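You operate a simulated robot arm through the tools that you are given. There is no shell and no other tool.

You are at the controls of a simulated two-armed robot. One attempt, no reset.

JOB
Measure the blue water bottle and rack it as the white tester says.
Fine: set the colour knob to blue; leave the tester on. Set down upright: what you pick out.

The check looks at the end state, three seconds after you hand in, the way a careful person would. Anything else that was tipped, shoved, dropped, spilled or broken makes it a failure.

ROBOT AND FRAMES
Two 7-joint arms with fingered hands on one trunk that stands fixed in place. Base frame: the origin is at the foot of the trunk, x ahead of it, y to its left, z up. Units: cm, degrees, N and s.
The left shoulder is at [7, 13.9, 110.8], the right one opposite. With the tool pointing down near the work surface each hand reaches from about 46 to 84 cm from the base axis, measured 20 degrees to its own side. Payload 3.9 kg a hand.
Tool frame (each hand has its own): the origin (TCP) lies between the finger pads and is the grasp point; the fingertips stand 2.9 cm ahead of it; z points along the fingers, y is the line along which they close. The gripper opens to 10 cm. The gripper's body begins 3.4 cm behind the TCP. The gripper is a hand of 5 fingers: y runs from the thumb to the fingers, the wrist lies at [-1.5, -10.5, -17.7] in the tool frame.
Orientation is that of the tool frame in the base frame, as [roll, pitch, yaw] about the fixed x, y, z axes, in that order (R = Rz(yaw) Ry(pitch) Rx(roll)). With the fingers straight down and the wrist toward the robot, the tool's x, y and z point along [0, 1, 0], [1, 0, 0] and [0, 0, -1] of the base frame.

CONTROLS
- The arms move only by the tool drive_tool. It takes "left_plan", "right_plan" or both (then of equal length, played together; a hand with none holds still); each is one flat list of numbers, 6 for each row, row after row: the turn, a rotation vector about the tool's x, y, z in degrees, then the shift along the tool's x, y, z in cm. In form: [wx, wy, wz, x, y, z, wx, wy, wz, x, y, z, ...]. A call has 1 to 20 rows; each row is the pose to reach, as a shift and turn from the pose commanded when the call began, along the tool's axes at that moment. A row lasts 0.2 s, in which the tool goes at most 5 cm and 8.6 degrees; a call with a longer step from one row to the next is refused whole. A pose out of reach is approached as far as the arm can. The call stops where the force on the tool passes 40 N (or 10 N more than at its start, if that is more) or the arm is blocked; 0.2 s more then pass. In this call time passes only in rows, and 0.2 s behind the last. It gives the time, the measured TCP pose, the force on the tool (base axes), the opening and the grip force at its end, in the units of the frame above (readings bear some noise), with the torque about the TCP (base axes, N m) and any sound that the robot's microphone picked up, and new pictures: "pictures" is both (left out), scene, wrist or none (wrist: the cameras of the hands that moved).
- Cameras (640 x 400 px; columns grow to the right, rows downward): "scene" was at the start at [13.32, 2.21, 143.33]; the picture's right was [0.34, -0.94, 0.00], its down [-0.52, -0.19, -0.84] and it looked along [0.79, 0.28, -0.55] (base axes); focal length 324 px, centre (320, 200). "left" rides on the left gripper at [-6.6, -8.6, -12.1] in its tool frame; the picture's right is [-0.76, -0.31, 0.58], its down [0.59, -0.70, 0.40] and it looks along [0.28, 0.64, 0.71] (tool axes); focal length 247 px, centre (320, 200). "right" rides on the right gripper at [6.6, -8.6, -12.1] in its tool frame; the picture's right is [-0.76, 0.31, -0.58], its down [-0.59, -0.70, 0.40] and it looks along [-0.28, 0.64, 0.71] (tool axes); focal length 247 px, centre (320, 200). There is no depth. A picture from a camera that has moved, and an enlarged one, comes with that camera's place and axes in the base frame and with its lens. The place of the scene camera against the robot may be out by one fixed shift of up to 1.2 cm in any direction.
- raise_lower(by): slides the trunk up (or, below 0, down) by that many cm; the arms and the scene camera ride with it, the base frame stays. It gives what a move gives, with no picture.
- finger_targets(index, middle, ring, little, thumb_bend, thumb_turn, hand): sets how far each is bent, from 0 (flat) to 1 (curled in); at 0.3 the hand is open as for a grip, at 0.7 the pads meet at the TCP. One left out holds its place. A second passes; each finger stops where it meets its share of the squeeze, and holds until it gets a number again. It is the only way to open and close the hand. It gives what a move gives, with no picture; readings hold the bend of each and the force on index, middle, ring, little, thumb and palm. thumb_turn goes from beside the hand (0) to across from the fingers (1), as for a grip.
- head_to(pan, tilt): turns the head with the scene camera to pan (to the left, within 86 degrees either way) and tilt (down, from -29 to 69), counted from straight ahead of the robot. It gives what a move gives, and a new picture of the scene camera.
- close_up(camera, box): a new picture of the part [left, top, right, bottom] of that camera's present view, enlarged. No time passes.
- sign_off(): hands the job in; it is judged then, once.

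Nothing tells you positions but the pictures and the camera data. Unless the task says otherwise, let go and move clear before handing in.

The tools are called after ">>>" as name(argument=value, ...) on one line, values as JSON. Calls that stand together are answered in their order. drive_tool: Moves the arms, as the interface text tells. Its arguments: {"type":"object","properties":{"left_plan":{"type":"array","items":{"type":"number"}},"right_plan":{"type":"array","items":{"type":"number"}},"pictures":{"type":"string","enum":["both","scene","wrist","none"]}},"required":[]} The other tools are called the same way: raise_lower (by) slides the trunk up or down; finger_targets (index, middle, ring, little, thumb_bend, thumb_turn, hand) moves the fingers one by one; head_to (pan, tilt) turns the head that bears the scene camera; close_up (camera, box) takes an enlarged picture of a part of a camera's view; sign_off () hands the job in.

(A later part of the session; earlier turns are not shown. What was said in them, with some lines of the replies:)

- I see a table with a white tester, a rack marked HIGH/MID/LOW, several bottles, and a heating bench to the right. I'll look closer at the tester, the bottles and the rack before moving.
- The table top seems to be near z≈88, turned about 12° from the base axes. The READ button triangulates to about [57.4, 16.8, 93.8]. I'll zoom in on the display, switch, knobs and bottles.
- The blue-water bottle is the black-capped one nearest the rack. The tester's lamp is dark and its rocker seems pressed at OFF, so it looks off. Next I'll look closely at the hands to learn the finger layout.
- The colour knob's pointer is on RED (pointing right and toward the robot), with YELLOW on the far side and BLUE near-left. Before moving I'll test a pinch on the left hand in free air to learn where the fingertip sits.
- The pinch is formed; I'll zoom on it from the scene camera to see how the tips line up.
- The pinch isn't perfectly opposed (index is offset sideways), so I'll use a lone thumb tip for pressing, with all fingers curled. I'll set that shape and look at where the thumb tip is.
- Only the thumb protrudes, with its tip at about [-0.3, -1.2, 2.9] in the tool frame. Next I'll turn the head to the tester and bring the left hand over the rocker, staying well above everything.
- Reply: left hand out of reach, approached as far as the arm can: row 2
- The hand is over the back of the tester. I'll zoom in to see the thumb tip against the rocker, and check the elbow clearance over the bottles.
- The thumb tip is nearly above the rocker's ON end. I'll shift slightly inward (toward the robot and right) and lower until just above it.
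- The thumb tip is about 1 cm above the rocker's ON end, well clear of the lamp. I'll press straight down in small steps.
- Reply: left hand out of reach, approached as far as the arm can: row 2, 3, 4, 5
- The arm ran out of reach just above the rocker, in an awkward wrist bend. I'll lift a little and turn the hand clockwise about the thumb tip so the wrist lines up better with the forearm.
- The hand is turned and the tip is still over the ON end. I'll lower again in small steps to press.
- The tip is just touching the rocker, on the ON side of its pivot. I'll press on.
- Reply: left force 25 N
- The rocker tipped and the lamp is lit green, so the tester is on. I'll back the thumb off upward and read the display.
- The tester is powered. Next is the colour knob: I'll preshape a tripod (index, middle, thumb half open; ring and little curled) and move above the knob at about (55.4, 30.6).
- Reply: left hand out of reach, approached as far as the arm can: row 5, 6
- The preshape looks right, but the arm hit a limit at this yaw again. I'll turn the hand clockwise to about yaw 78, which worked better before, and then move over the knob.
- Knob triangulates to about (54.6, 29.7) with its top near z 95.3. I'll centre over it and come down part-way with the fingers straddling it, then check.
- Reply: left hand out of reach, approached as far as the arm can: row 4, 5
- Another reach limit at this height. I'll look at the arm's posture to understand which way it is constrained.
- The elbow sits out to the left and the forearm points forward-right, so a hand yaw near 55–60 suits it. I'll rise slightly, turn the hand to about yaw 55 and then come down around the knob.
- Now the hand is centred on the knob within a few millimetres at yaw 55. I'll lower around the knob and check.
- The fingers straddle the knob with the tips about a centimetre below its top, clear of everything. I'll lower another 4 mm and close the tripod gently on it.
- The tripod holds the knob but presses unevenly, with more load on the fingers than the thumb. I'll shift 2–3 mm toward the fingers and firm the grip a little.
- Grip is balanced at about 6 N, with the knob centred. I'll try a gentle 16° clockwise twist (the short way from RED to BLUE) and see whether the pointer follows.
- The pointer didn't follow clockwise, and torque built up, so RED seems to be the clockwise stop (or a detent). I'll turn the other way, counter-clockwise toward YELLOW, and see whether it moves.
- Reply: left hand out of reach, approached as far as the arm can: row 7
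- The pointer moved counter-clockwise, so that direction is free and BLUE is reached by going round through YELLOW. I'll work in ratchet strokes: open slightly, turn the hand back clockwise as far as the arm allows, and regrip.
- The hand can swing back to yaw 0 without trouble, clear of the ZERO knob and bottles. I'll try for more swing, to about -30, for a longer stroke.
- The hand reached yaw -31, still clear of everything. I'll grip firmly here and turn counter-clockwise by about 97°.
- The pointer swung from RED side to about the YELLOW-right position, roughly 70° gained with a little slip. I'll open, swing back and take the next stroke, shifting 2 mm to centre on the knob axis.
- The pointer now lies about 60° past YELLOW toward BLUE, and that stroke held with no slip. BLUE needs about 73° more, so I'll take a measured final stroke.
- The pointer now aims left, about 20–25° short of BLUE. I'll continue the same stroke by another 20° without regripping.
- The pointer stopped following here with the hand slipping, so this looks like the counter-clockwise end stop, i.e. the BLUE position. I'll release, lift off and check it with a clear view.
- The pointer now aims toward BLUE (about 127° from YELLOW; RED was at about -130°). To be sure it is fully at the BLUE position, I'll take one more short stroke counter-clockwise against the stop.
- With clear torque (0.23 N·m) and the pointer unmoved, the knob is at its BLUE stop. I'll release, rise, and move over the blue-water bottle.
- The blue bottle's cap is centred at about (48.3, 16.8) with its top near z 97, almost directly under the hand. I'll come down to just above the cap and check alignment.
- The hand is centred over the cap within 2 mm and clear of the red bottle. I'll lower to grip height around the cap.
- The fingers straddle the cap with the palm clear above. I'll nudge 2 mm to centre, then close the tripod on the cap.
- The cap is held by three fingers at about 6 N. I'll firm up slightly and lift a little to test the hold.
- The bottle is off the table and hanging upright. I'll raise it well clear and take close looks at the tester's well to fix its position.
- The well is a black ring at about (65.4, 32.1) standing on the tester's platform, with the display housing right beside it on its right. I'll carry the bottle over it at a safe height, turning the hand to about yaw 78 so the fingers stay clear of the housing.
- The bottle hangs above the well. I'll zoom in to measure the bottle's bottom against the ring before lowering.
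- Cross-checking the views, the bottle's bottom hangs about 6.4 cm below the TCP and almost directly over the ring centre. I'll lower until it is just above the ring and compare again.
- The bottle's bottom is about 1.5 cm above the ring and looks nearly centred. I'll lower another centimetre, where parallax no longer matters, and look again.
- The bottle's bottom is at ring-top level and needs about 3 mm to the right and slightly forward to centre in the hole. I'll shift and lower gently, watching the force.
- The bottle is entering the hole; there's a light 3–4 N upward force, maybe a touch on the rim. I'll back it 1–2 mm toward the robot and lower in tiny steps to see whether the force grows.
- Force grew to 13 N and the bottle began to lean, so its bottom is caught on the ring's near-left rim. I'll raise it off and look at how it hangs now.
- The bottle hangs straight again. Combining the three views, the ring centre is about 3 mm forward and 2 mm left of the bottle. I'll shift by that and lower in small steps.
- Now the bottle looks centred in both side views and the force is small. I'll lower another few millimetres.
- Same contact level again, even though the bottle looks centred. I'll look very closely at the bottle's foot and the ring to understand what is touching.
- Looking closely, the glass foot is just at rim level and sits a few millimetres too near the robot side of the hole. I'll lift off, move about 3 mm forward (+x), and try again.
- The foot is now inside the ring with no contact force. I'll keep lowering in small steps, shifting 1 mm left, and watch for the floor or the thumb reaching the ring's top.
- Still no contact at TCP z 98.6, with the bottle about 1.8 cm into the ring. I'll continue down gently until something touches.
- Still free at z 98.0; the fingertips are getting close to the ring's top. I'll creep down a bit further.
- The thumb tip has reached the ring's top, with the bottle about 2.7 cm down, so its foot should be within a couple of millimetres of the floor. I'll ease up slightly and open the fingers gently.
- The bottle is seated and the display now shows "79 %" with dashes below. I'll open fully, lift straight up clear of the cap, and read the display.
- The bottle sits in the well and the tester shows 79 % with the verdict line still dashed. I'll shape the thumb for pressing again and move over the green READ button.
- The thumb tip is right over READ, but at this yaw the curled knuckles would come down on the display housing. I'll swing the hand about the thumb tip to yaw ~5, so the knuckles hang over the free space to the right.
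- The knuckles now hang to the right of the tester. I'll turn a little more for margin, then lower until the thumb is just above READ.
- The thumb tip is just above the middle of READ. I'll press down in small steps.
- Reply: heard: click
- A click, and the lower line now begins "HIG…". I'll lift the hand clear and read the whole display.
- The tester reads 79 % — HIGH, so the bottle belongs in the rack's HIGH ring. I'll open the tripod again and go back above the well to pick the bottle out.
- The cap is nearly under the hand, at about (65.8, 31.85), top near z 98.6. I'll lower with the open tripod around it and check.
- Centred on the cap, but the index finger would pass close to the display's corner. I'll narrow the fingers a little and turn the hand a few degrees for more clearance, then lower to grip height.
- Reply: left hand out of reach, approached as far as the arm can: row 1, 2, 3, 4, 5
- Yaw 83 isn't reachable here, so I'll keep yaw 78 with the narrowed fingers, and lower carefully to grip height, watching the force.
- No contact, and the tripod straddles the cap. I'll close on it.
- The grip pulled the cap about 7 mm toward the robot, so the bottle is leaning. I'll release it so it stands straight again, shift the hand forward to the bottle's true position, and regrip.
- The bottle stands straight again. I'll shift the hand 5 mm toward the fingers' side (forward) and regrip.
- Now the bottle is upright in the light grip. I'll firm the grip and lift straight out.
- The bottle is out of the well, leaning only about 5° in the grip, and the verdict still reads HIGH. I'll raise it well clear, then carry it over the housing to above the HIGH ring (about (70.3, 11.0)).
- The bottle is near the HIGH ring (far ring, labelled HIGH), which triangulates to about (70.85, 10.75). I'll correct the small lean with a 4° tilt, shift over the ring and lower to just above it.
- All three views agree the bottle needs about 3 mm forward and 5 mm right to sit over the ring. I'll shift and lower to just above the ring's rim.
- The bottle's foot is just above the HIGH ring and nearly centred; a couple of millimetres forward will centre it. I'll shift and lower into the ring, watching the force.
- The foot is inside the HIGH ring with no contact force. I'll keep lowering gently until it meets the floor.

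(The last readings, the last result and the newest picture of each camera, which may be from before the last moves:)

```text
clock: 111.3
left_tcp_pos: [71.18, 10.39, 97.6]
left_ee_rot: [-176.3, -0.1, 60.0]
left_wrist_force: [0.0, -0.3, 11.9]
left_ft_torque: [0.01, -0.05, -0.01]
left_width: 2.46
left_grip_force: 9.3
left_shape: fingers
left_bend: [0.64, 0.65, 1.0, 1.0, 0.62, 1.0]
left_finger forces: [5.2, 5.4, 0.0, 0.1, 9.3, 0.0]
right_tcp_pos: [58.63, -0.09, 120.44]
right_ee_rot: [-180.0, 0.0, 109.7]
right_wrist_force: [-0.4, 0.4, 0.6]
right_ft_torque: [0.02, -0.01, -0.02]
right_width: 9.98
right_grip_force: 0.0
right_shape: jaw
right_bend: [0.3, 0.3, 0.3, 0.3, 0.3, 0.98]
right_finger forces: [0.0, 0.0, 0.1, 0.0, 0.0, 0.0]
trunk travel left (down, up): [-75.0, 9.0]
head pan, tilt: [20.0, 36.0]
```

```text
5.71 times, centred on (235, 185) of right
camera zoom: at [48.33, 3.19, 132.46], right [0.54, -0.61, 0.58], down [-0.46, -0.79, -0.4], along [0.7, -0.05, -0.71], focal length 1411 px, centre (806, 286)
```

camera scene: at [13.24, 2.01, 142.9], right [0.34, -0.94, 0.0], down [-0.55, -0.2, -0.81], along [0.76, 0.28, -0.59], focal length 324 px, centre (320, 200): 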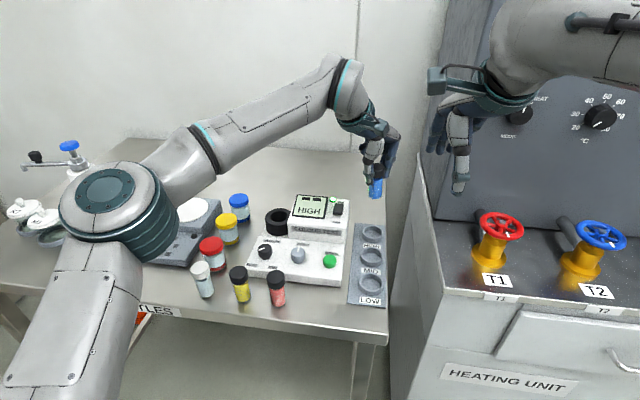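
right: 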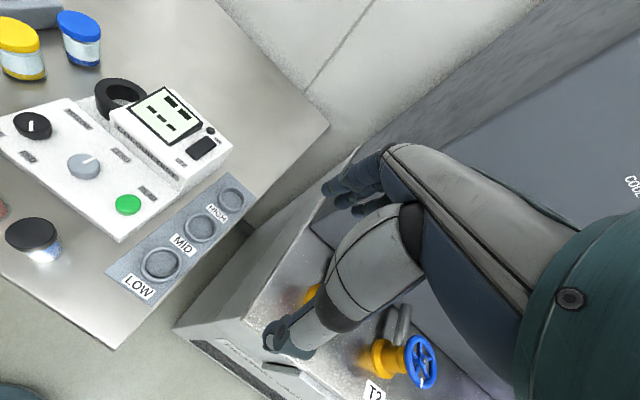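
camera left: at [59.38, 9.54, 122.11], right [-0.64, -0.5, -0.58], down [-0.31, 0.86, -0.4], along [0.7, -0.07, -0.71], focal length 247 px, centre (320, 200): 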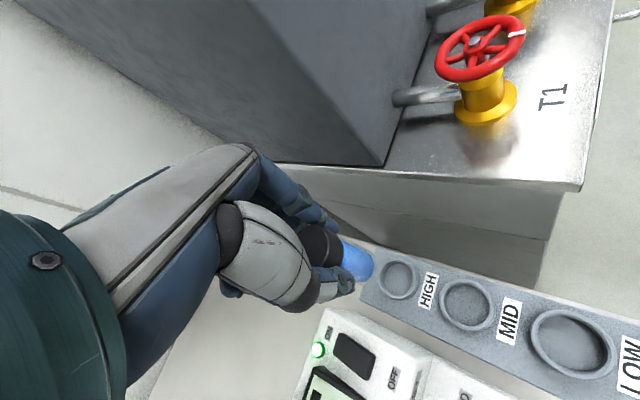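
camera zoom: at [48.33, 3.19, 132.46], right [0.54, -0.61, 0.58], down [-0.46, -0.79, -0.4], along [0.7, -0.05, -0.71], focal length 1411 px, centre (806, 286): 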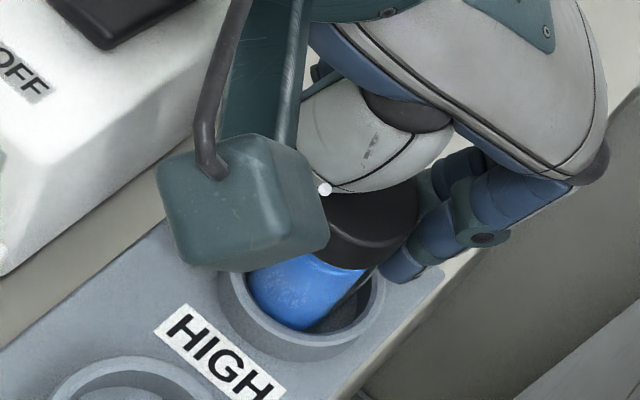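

The bottle has met the ring's floor (about 12 N, bottom 1.2 cm inside the rim). I'll ease off the pressure and open the fingers gently.

>>> drive_tool(left_plan=[0, 0, 0, 0, -0.02, -0.25, 0, 0, 0, 0, -0.02, -0.3], pictures="none")

>>> finger_targets(hand="left", index=0.59, middle=0.59, thumb_bend=0.59)

>>> close_up(camera="scene", box=[345, 195, 395, 245])

>>> close_up(camera="right", box=[200, 150, 270, 220])

>>> close_up(camera="left", box=[300, 190, 400, 290])

```text
clock: 112.0
left_tcp_pos: [71.26, 10.47, 97.74]
left_ee_rot: [-176.1, 0.0, 60.0]
left_wrist_force: [1.5, -0.9, 9.1]
left_ft_torque: [0.0, -0.04, -0.01]
left_width: 2.46
left_grip_force: 10.4
left_shape: fingers
left_bend: [0.64, 0.65, 1.0, 1.0, 0.62, 1.0]
left_finger forces: [5.3, 5.6, 0.0, 0.0, 9.3, 0.1]
right_tcp_pos: [58.73, 0.02, 120.36]
right_ee_rot: [179.9, 0.0, 109.6]
right_wrist_force: [-0.4, 0.0, 0.3]
right_ft_torque: [0.01, -0.02, 0.04]
right_width: 9.97
right_grip_force: 0.1
right_shape: jaw
right_bend: [0.3, 0.3, 0.3, 0.3, 0.3, 0.98]
right_finger forces: [0.1, 0.1, 0.0, 0.1, 0.0, 0.0]
trunk travel left (down, up): [-75.0, 9.0]
head pan, tilt: [20.0, 36.0]
```

```text
clock: 113.0
left_tcp_pos: [71.28, 10.48, 97.62]
left_ee_rot: [-175.9, 0.0, 60.0]
left_wrist_force: [0.1, -0.4, -0.4]
left_ft_torque: [0.03, 0.0, 0.02]
left_width: 2.91
left_grip_force: 0.4
left_shape: fingers
left_bend: [0.59, 0.59, 1.0, 1.0, 0.59, 1.0]
left_finger forces: [0.2, 0.2, 0.0, 0.1, 0.3, 0.1]
right_tcp_pos: [58.86, 0.05, 120.18]
right_ee_rot: [180.0, 0.1, 109.7]
right_wrist_force: [0.4, 0.8, 0.1]
right_ft_torque: [0.04, -0.01, -0.03]
right_width: 9.98
right_grip_force: 0.0
right_shape: jaw
right_bend: [0.3, 0.3, 0.3, 0.3, 0.3, 0.98]
right_finger forces: [0.0, 0.1, 0.1, 0.1, 0.0, 0.0]
trunk travel left (down, up): [-75.0, 9.0]
head pan, tilt: [20.0, 36.0]
```

```text
8.00 times, centred on (370, 220) of scene
camera zoom: at [13.17, 2.18, 142.9], right [0.34, -0.94, 0.0], down [-0.55, -0.2, -0.81], along [0.76, 0.28, -0.59], focal length 2595 px, centre (-80, 40)
```

zoom: 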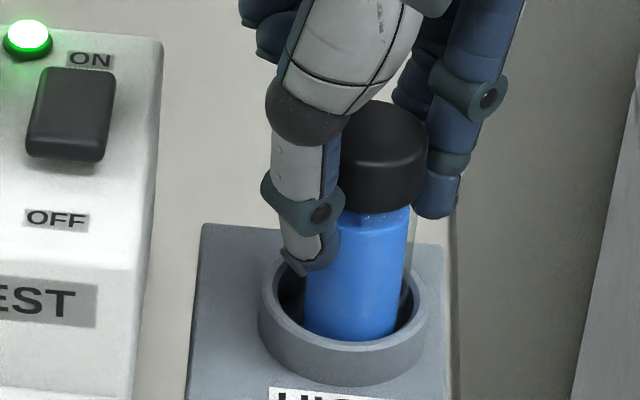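

```text
5.71 times, centred on (235, 185) of right
camera zoom: at [48.54, 3.23, 132.34], right [0.54, -0.61, 0.58], down [-0.46, -0.79, -0.4], along [0.7, -0.05, -0.71], focal length 1411 px, centre (806, 286)
```

zoom: 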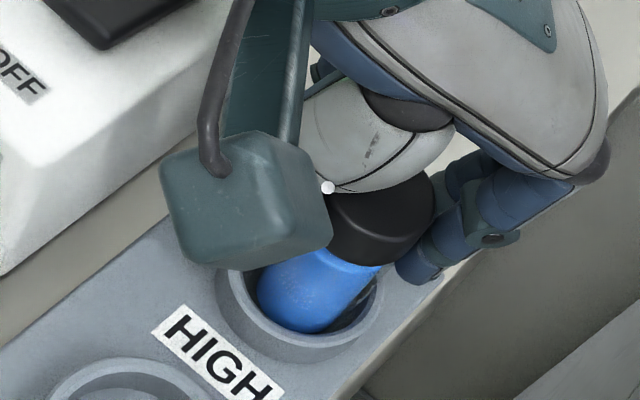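

```text
4.00 times, centred on (350, 240) of left
camera zoom: at [61.38, 8.6, 110.16], right [-0.68, -0.48, -0.55], down [-0.34, 0.87, -0.35], along [0.65, -0.05, -0.76], focal length 988 px, centre (200, 40)
```

zoom: 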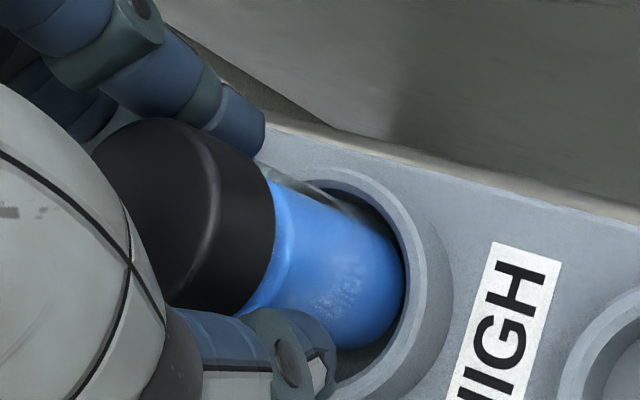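

The grip has let go and the bottle stands in the ring. I'll open wider, check it stands on its own, and then lift straight up.

>>> finger_targets(hand="left", index=0.48, middle=0.48, thumb_bend=0.5)

>>> close_up(camera="scene", box=[345, 195, 395, 245])

>>> close_up(camera="right", box=[200, 150, 270, 220])

>>> close_up(camera="left", box=[290, 180, 410, 300])

```text
clock: 114.0
left_tcp_pos: [71.19, 10.41, 97.6]
left_ee_rot: [-176.0, 0.1, 60.1]
left_wrist_force: [-0.6, 0.2, -0.3]
left_ft_torque: [0.0, 0.02, 0.01]
left_width: 5.2
left_grip_force: 0.1
left_shape: fingers
left_bend: [0.48, 0.48, 1.0, 1.0, 0.5, 1.0]
left_finger forces: [0.0, 0.1, 0.0, 0.0, 0.1, 0.1]
right_tcp_pos: [58.88, 0.11, 120.24]
right_ee_rot: [179.9, -0.1, 109.7]
right_wrist_force: [-0.1, -0.4, 0.2]
right_ft_torque: [0.02, 0.02, -0.03]
right_width: 10.0
right_grip_force: 0.0
right_shape: jaw
right_bend: [0.3, 0.3, 0.3, 0.3, 0.3, 0.98]
right_finger forces: [0.1, 0.0, 0.0, 0.1, 0.0, 0.1]
trunk travel left (down, up): [-75.0, 9.0]
head pan, tilt: [20.0, 36.0]
```

```text
8.00 times, centred on (370, 220) of scene
camera zoom: at [13.17, 2.18, 142.9], right [0.34, -0.94, 0.0], down [-0.55, -0.2, -0.81], along [0.76, 0.28, -0.59], focal length 2595 px, centre (-80, 40)
```

zoom: 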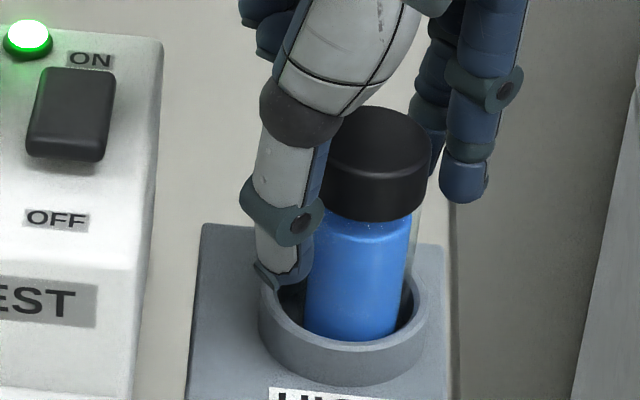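

```text
5.71 times, centred on (235, 185) of right
camera zoom: at [48.54, 3.24, 132.35], right [0.54, -0.61, 0.58], down [-0.46, -0.79, -0.4], along [0.7, -0.05, -0.71], focal length 1411 px, centre (806, 286)
```

zoom: 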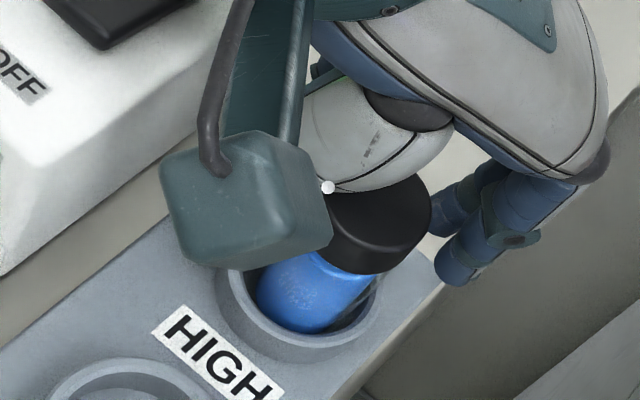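

```text
3.33 times, centred on (350, 240) of left
camera zoom: at [61.38, 8.6, 110.17], right [-0.68, -0.48, -0.55], down [-0.34, 0.87, -0.35], along [0.65, -0.05, -0.76], focal length 823 px, centre (220, 67)
```

zoom: 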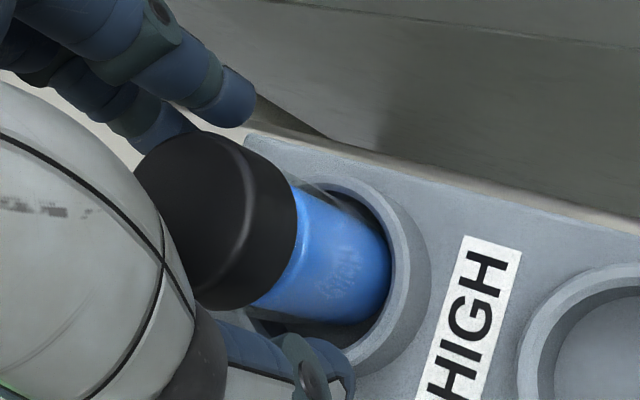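

The bottle stands on its own with the fingers clear of the cap. I'll lift the hand straight up.

>>> drive_tool(left_plan=[0, 0, 0, 0, -0.04, -0.6, 0, 0, 0, 0, -0.1, -1.5, 0, 0, 0, 0, -0.2, -3, 0, 0, 0, 0, -0.35, -5, 0, 0, 0, 0, -0.56, -8, 0, 0, 0, 0, -0.84, -12], pictures="scene")

>>> close_up(camera="scene", box=[335, 180, 405, 250])

>>> close_up(camera="right", box=[170, 110, 290, 230])

>>> close_up(camera="left", box=[290, 180, 490, 340])

```text
clock: 115.3
left_tcp_pos: [71.14, 10.37, 109.65]
left_ee_rot: [-176.0, 0.1, 60.0]
left_wrist_force: [-0.3, 0.1, 1.2]
left_ft_torque: [-0.01, 0.02, 0.03]
left_width: 5.19
left_grip_force: 0.1
left_shape: fingers
left_bend: [0.48, 0.48, 1.0, 1.0, 0.5, 1.0]
left_finger forces: [0.0, 0.1, 0.0, 0.1, 0.0, 0.0]
right_tcp_pos: [58.78, -0.09, 120.38]
right_ee_rot: [179.9, 0.0, 109.6]
right_wrist_force: [0.3, -0.1, -0.4]
right_ft_torque: [0.05, -0.01, 0.02]
right_width: 9.96
right_grip_force: 0.0
right_shape: jaw
right_bend: [0.3, 0.3, 0.3, 0.3, 0.3, 0.98]
right_finger forces: [0.0, 0.0, 0.1, 0.0, 0.0, 0.0]
trunk travel left (down, up): [-75.0, 9.0]
head pan, tilt: [20.0, 36.0]
camera scene: at [13.07, 2.1, 142.91], right [0.34, -0.94, 0.0], down [-0.55, -0.2, -0.81], along [0.76, 0.28, -0.59], focal length 324 px, centre (320, 200)
```

scene: 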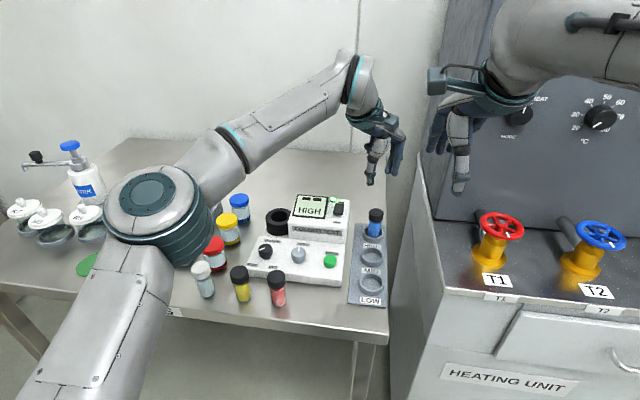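

```text
5.71 times, centred on (370, 215) of scene
camera zoom: at [13.07, 2.1, 142.91], right [0.34, -0.94, 0.0], down [-0.55, -0.2, -0.81], along [0.76, 0.28, -0.59], focal length 1854 px, centre (34, 114)
```

zoom: 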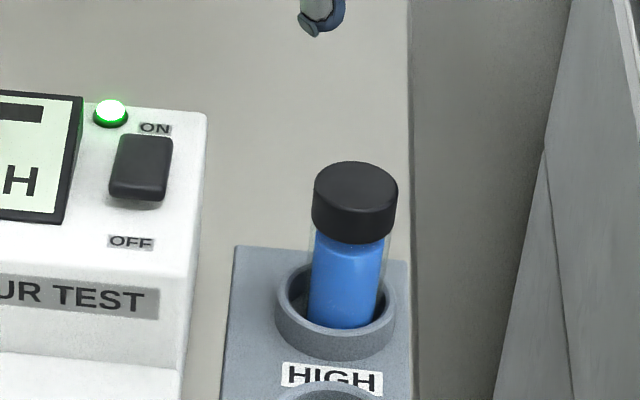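

```text
3.33 times, centred on (230, 170) of right
camera zoom: at [48.45, 3.15, 132.39], right [0.54, -0.61, 0.58], down [-0.46, -0.79, -0.4], along [0.7, -0.05, -0.71], focal length 823 px, centre (620, 300)
```

zoom: 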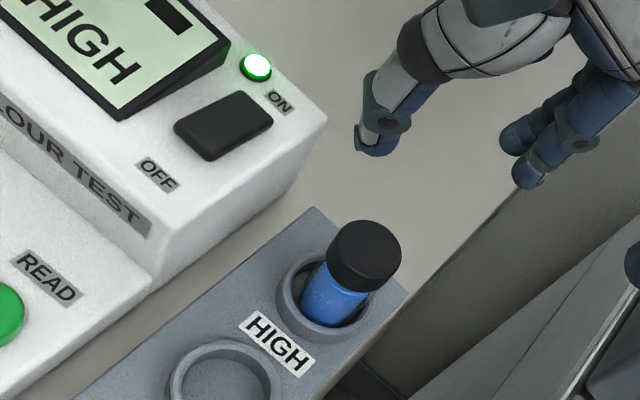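

```text
2.50 times, centred on (390, 260) of left
camera zoom: at [61.23, 8.55, 122.25], right [-0.68, -0.48, -0.55], down [-0.34, 0.88, -0.35], along [0.65, -0.05, -0.76], focal length 617 px, centre (145, 50)
```

zoom: 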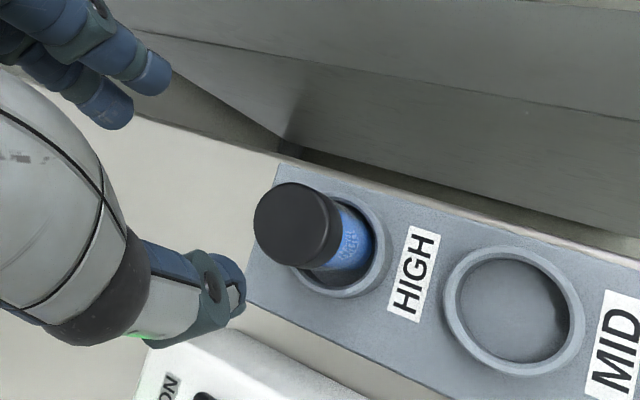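

The bottle is in the HIGH ring. I'll zoom in to check that it truly stands upright and that nothing else was disturbed.

>>> close_up(camera="scene", box=[352, 202, 388, 238])

>>> close_up(camera="right", box=[210, 160, 270, 220])

>>> close_up(camera="left", box=[350, 240, 420, 310])

>>> close_up(camera="scene", box=[180, 180, 400, 320])

```text
11.11 times, centred on (370, 220) of scene
camera zoom: at [13.07, 2.1, 142.91], right [0.34, -0.94, 0.0], down [-0.55, -0.2, -0.81], along [0.76, 0.28, -0.59], focal length 3605 px, centre (-236, -22)
```

zoom: 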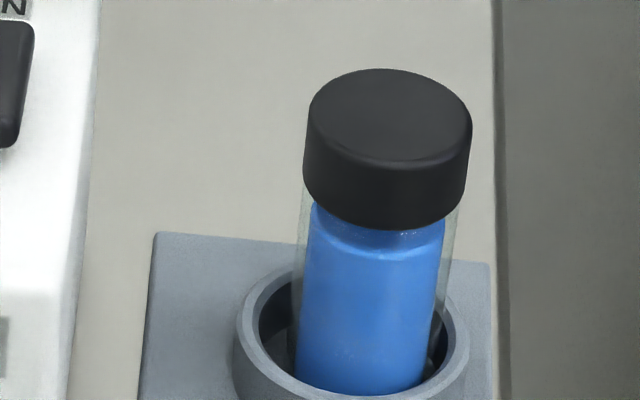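

```text
6.67 times, centred on (240, 190) of right
camera zoom: at [48.45, 3.15, 132.39], right [0.54, -0.61, 0.58], down [-0.46, -0.79, -0.4], along [0.7, -0.05, -0.71], focal length 1646 px, centre (853, 267)
```

zoom: 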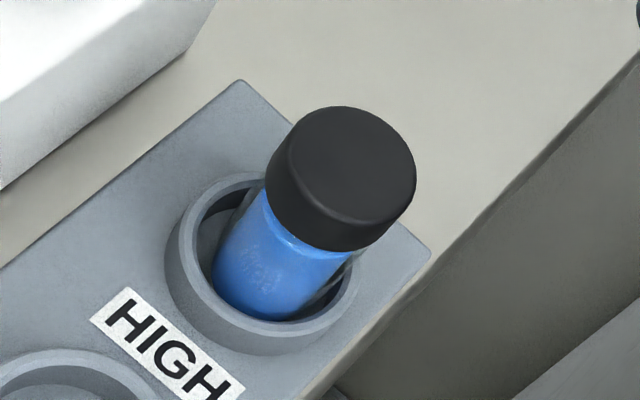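

```text
5.71 times, centred on (385, 275) of left
camera zoom: at [61.23, 8.55, 122.25], right [-0.68, -0.48, -0.55], down [-0.34, 0.88, -0.35], along [0.65, -0.05, -0.76], focal length 1411 px, centre (-51, -229)
```

zoom: 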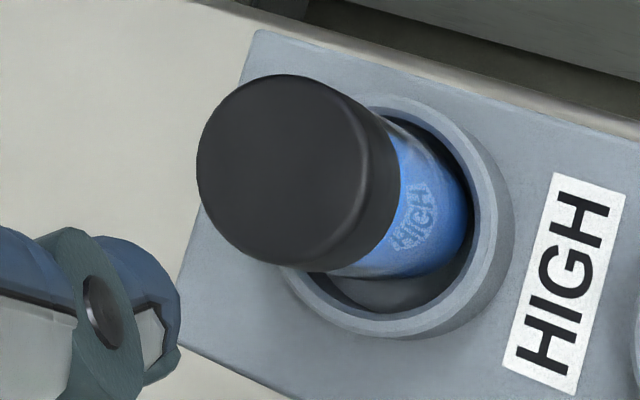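

```text
2.86 times, centred on (290, 250) of scene
camera zoom: at [13.07, 2.1, 142.91], right [0.34, -0.94, 0.0], down [-0.55, -0.2, -0.81], along [0.76, 0.28, -0.59], focal length 927 px, centre (406, 57)
```

zoom: 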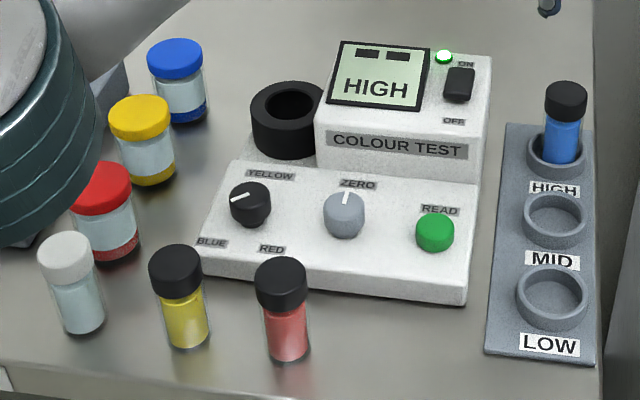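

The bottle stands vertically in the HIGH ring; tester on, colour knob on BLUE, and all other bottles where they were. I'll now withdraw the left hand, moving left first (away from the right hand) and then up and back.

>>> drive_tool(left_plan=[-0.5, 0, 0, 2.63, -3.45, 0.07, -1, 0, 0, 5.26, -6.9, 0.15, -1.5, 0, 0, 7.89, -10.34, 0.22, -2, 0, 0, 8.12, -14.1, -1.82, -2.5, 0, 0, 8.35, -17.85, -3.86, -3, 0, 0, 8.59, -21.6, -5.9, -3.5, 0, 0, 8.82, -25.35, -7.95, -4, 0, 0, 9.05, -29.1, -9.99], pictures="scene")

>>> close_up(camera="scene", box=[180, 180, 400, 320])

>>> close_up(camera="right", box=[0, 0, 320, 310])

```text
clock: 117.2
left_tcp_pos: [51.09, 32.58, 121.76]
left_ee_rot: [180.0, 0.0, 60.0]
left_wrist_force: [0.1, 1.2, 0.1]
left_ft_torque: [0.01, 0.02, 0.0]
left_width: 5.22
left_grip_force: 0.1
left_shape: fingers
left_bend: [0.48, 0.48, 1.0, 1.0, 0.5, 1.0]
left_finger forces: [0.1, 0.0, 0.0, 0.0, 0.0, 0.0]
right_tcp_pos: [58.81, 0.1, 120.47]
right_ee_rot: [179.9, 0.1, 109.7]
right_wrist_force: [0.3, 0.1, 1.6]
right_ft_torque: [-0.03, 0.01, 0.02]
right_width: 9.95
right_grip_force: 0.0
right_shape: jaw
right_bend: [0.3, 0.3, 0.3, 0.3, 0.3, 0.98]
right_finger forces: [0.0, 0.0, 0.0, 0.0, 0.0, 0.0]
trunk travel left (down, up): [-75.0, 9.0]
head pan, tilt: [20.0, 36.0]
camera scene: at [13.02, 2.25, 142.91], right [0.34, -0.94, 0.0], down [-0.55, -0.2, -0.81], along [0.76, 0.28, -0.59], focal length 324 px, centre (320, 200)
```

scene: 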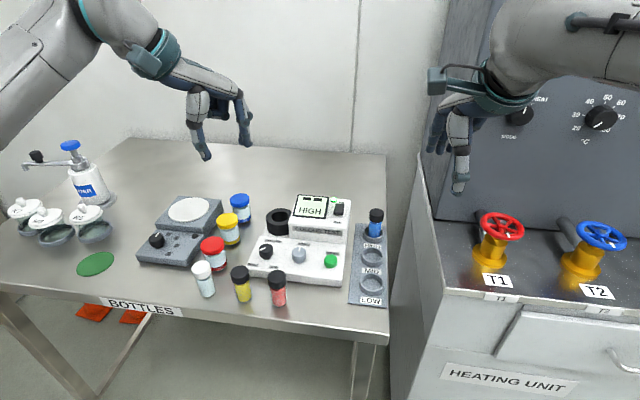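

```text
2.86 times, centred on (290, 250) of scene
camera zoom: at [13.02, 2.25, 142.91], right [0.34, -0.94, 0.0], down [-0.55, -0.2, -0.81], along [0.76, 0.28, -0.59], focal length 927 px, centre (406, 57)
```

zoom: 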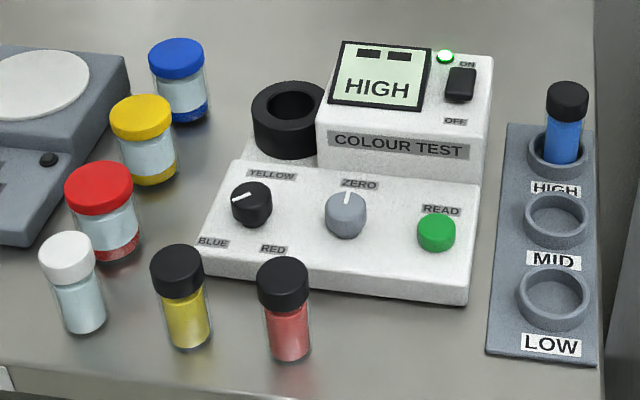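

```text
1.29 times, centred on (160, 155) of right
camera zoom: at [48.4, 3.3, 132.4], right [0.54, -0.61, 0.58], down [-0.46, -0.79, -0.4], along [0.7, -0.05, -0.71], focal length 319 px, centre (526, 258)
```

zoom: 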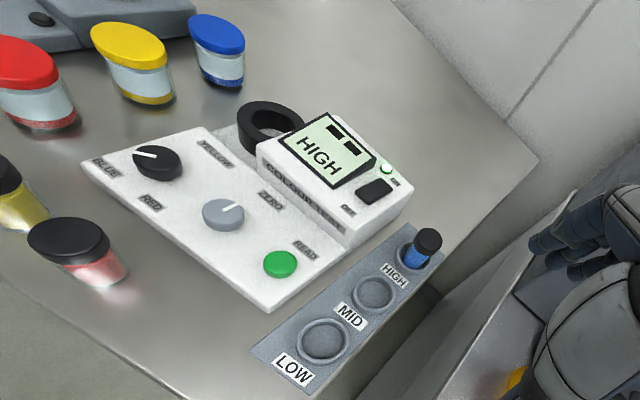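

The blue-water bottle stands upright in the HIGH ring, as the tester said (79 %, HIGH). The tester is on, the knob is on BLUE, nothing else looks disturbed, and both hands are clear, so I'm handing in.

>>> sign_off()

```text
The job is handed in.
```

I measured the blue-water bottle on the white tester, which read 79 % and HIGH. I then set the bottle upright in the rack's HIGH ring and handed the job in.

- **Tester:** it is switched on with the colour knob at BLUE. I did not touch the ZERO knob or measure the clear-water bottle as a blank, so the reading depends on the zero setting as I found it.
- **Bottle handling:** the bottle's foot caught on the rim of the tester's well twice at up to about 14 N. On the third try it went in, and it settled the last few millimetres when I let go. I had to regrip it once to lift it out straight.
- **Everything else:** in the final pictures the other bottles stand where they were, nothing is tipped or spilled, and both hands are clear.
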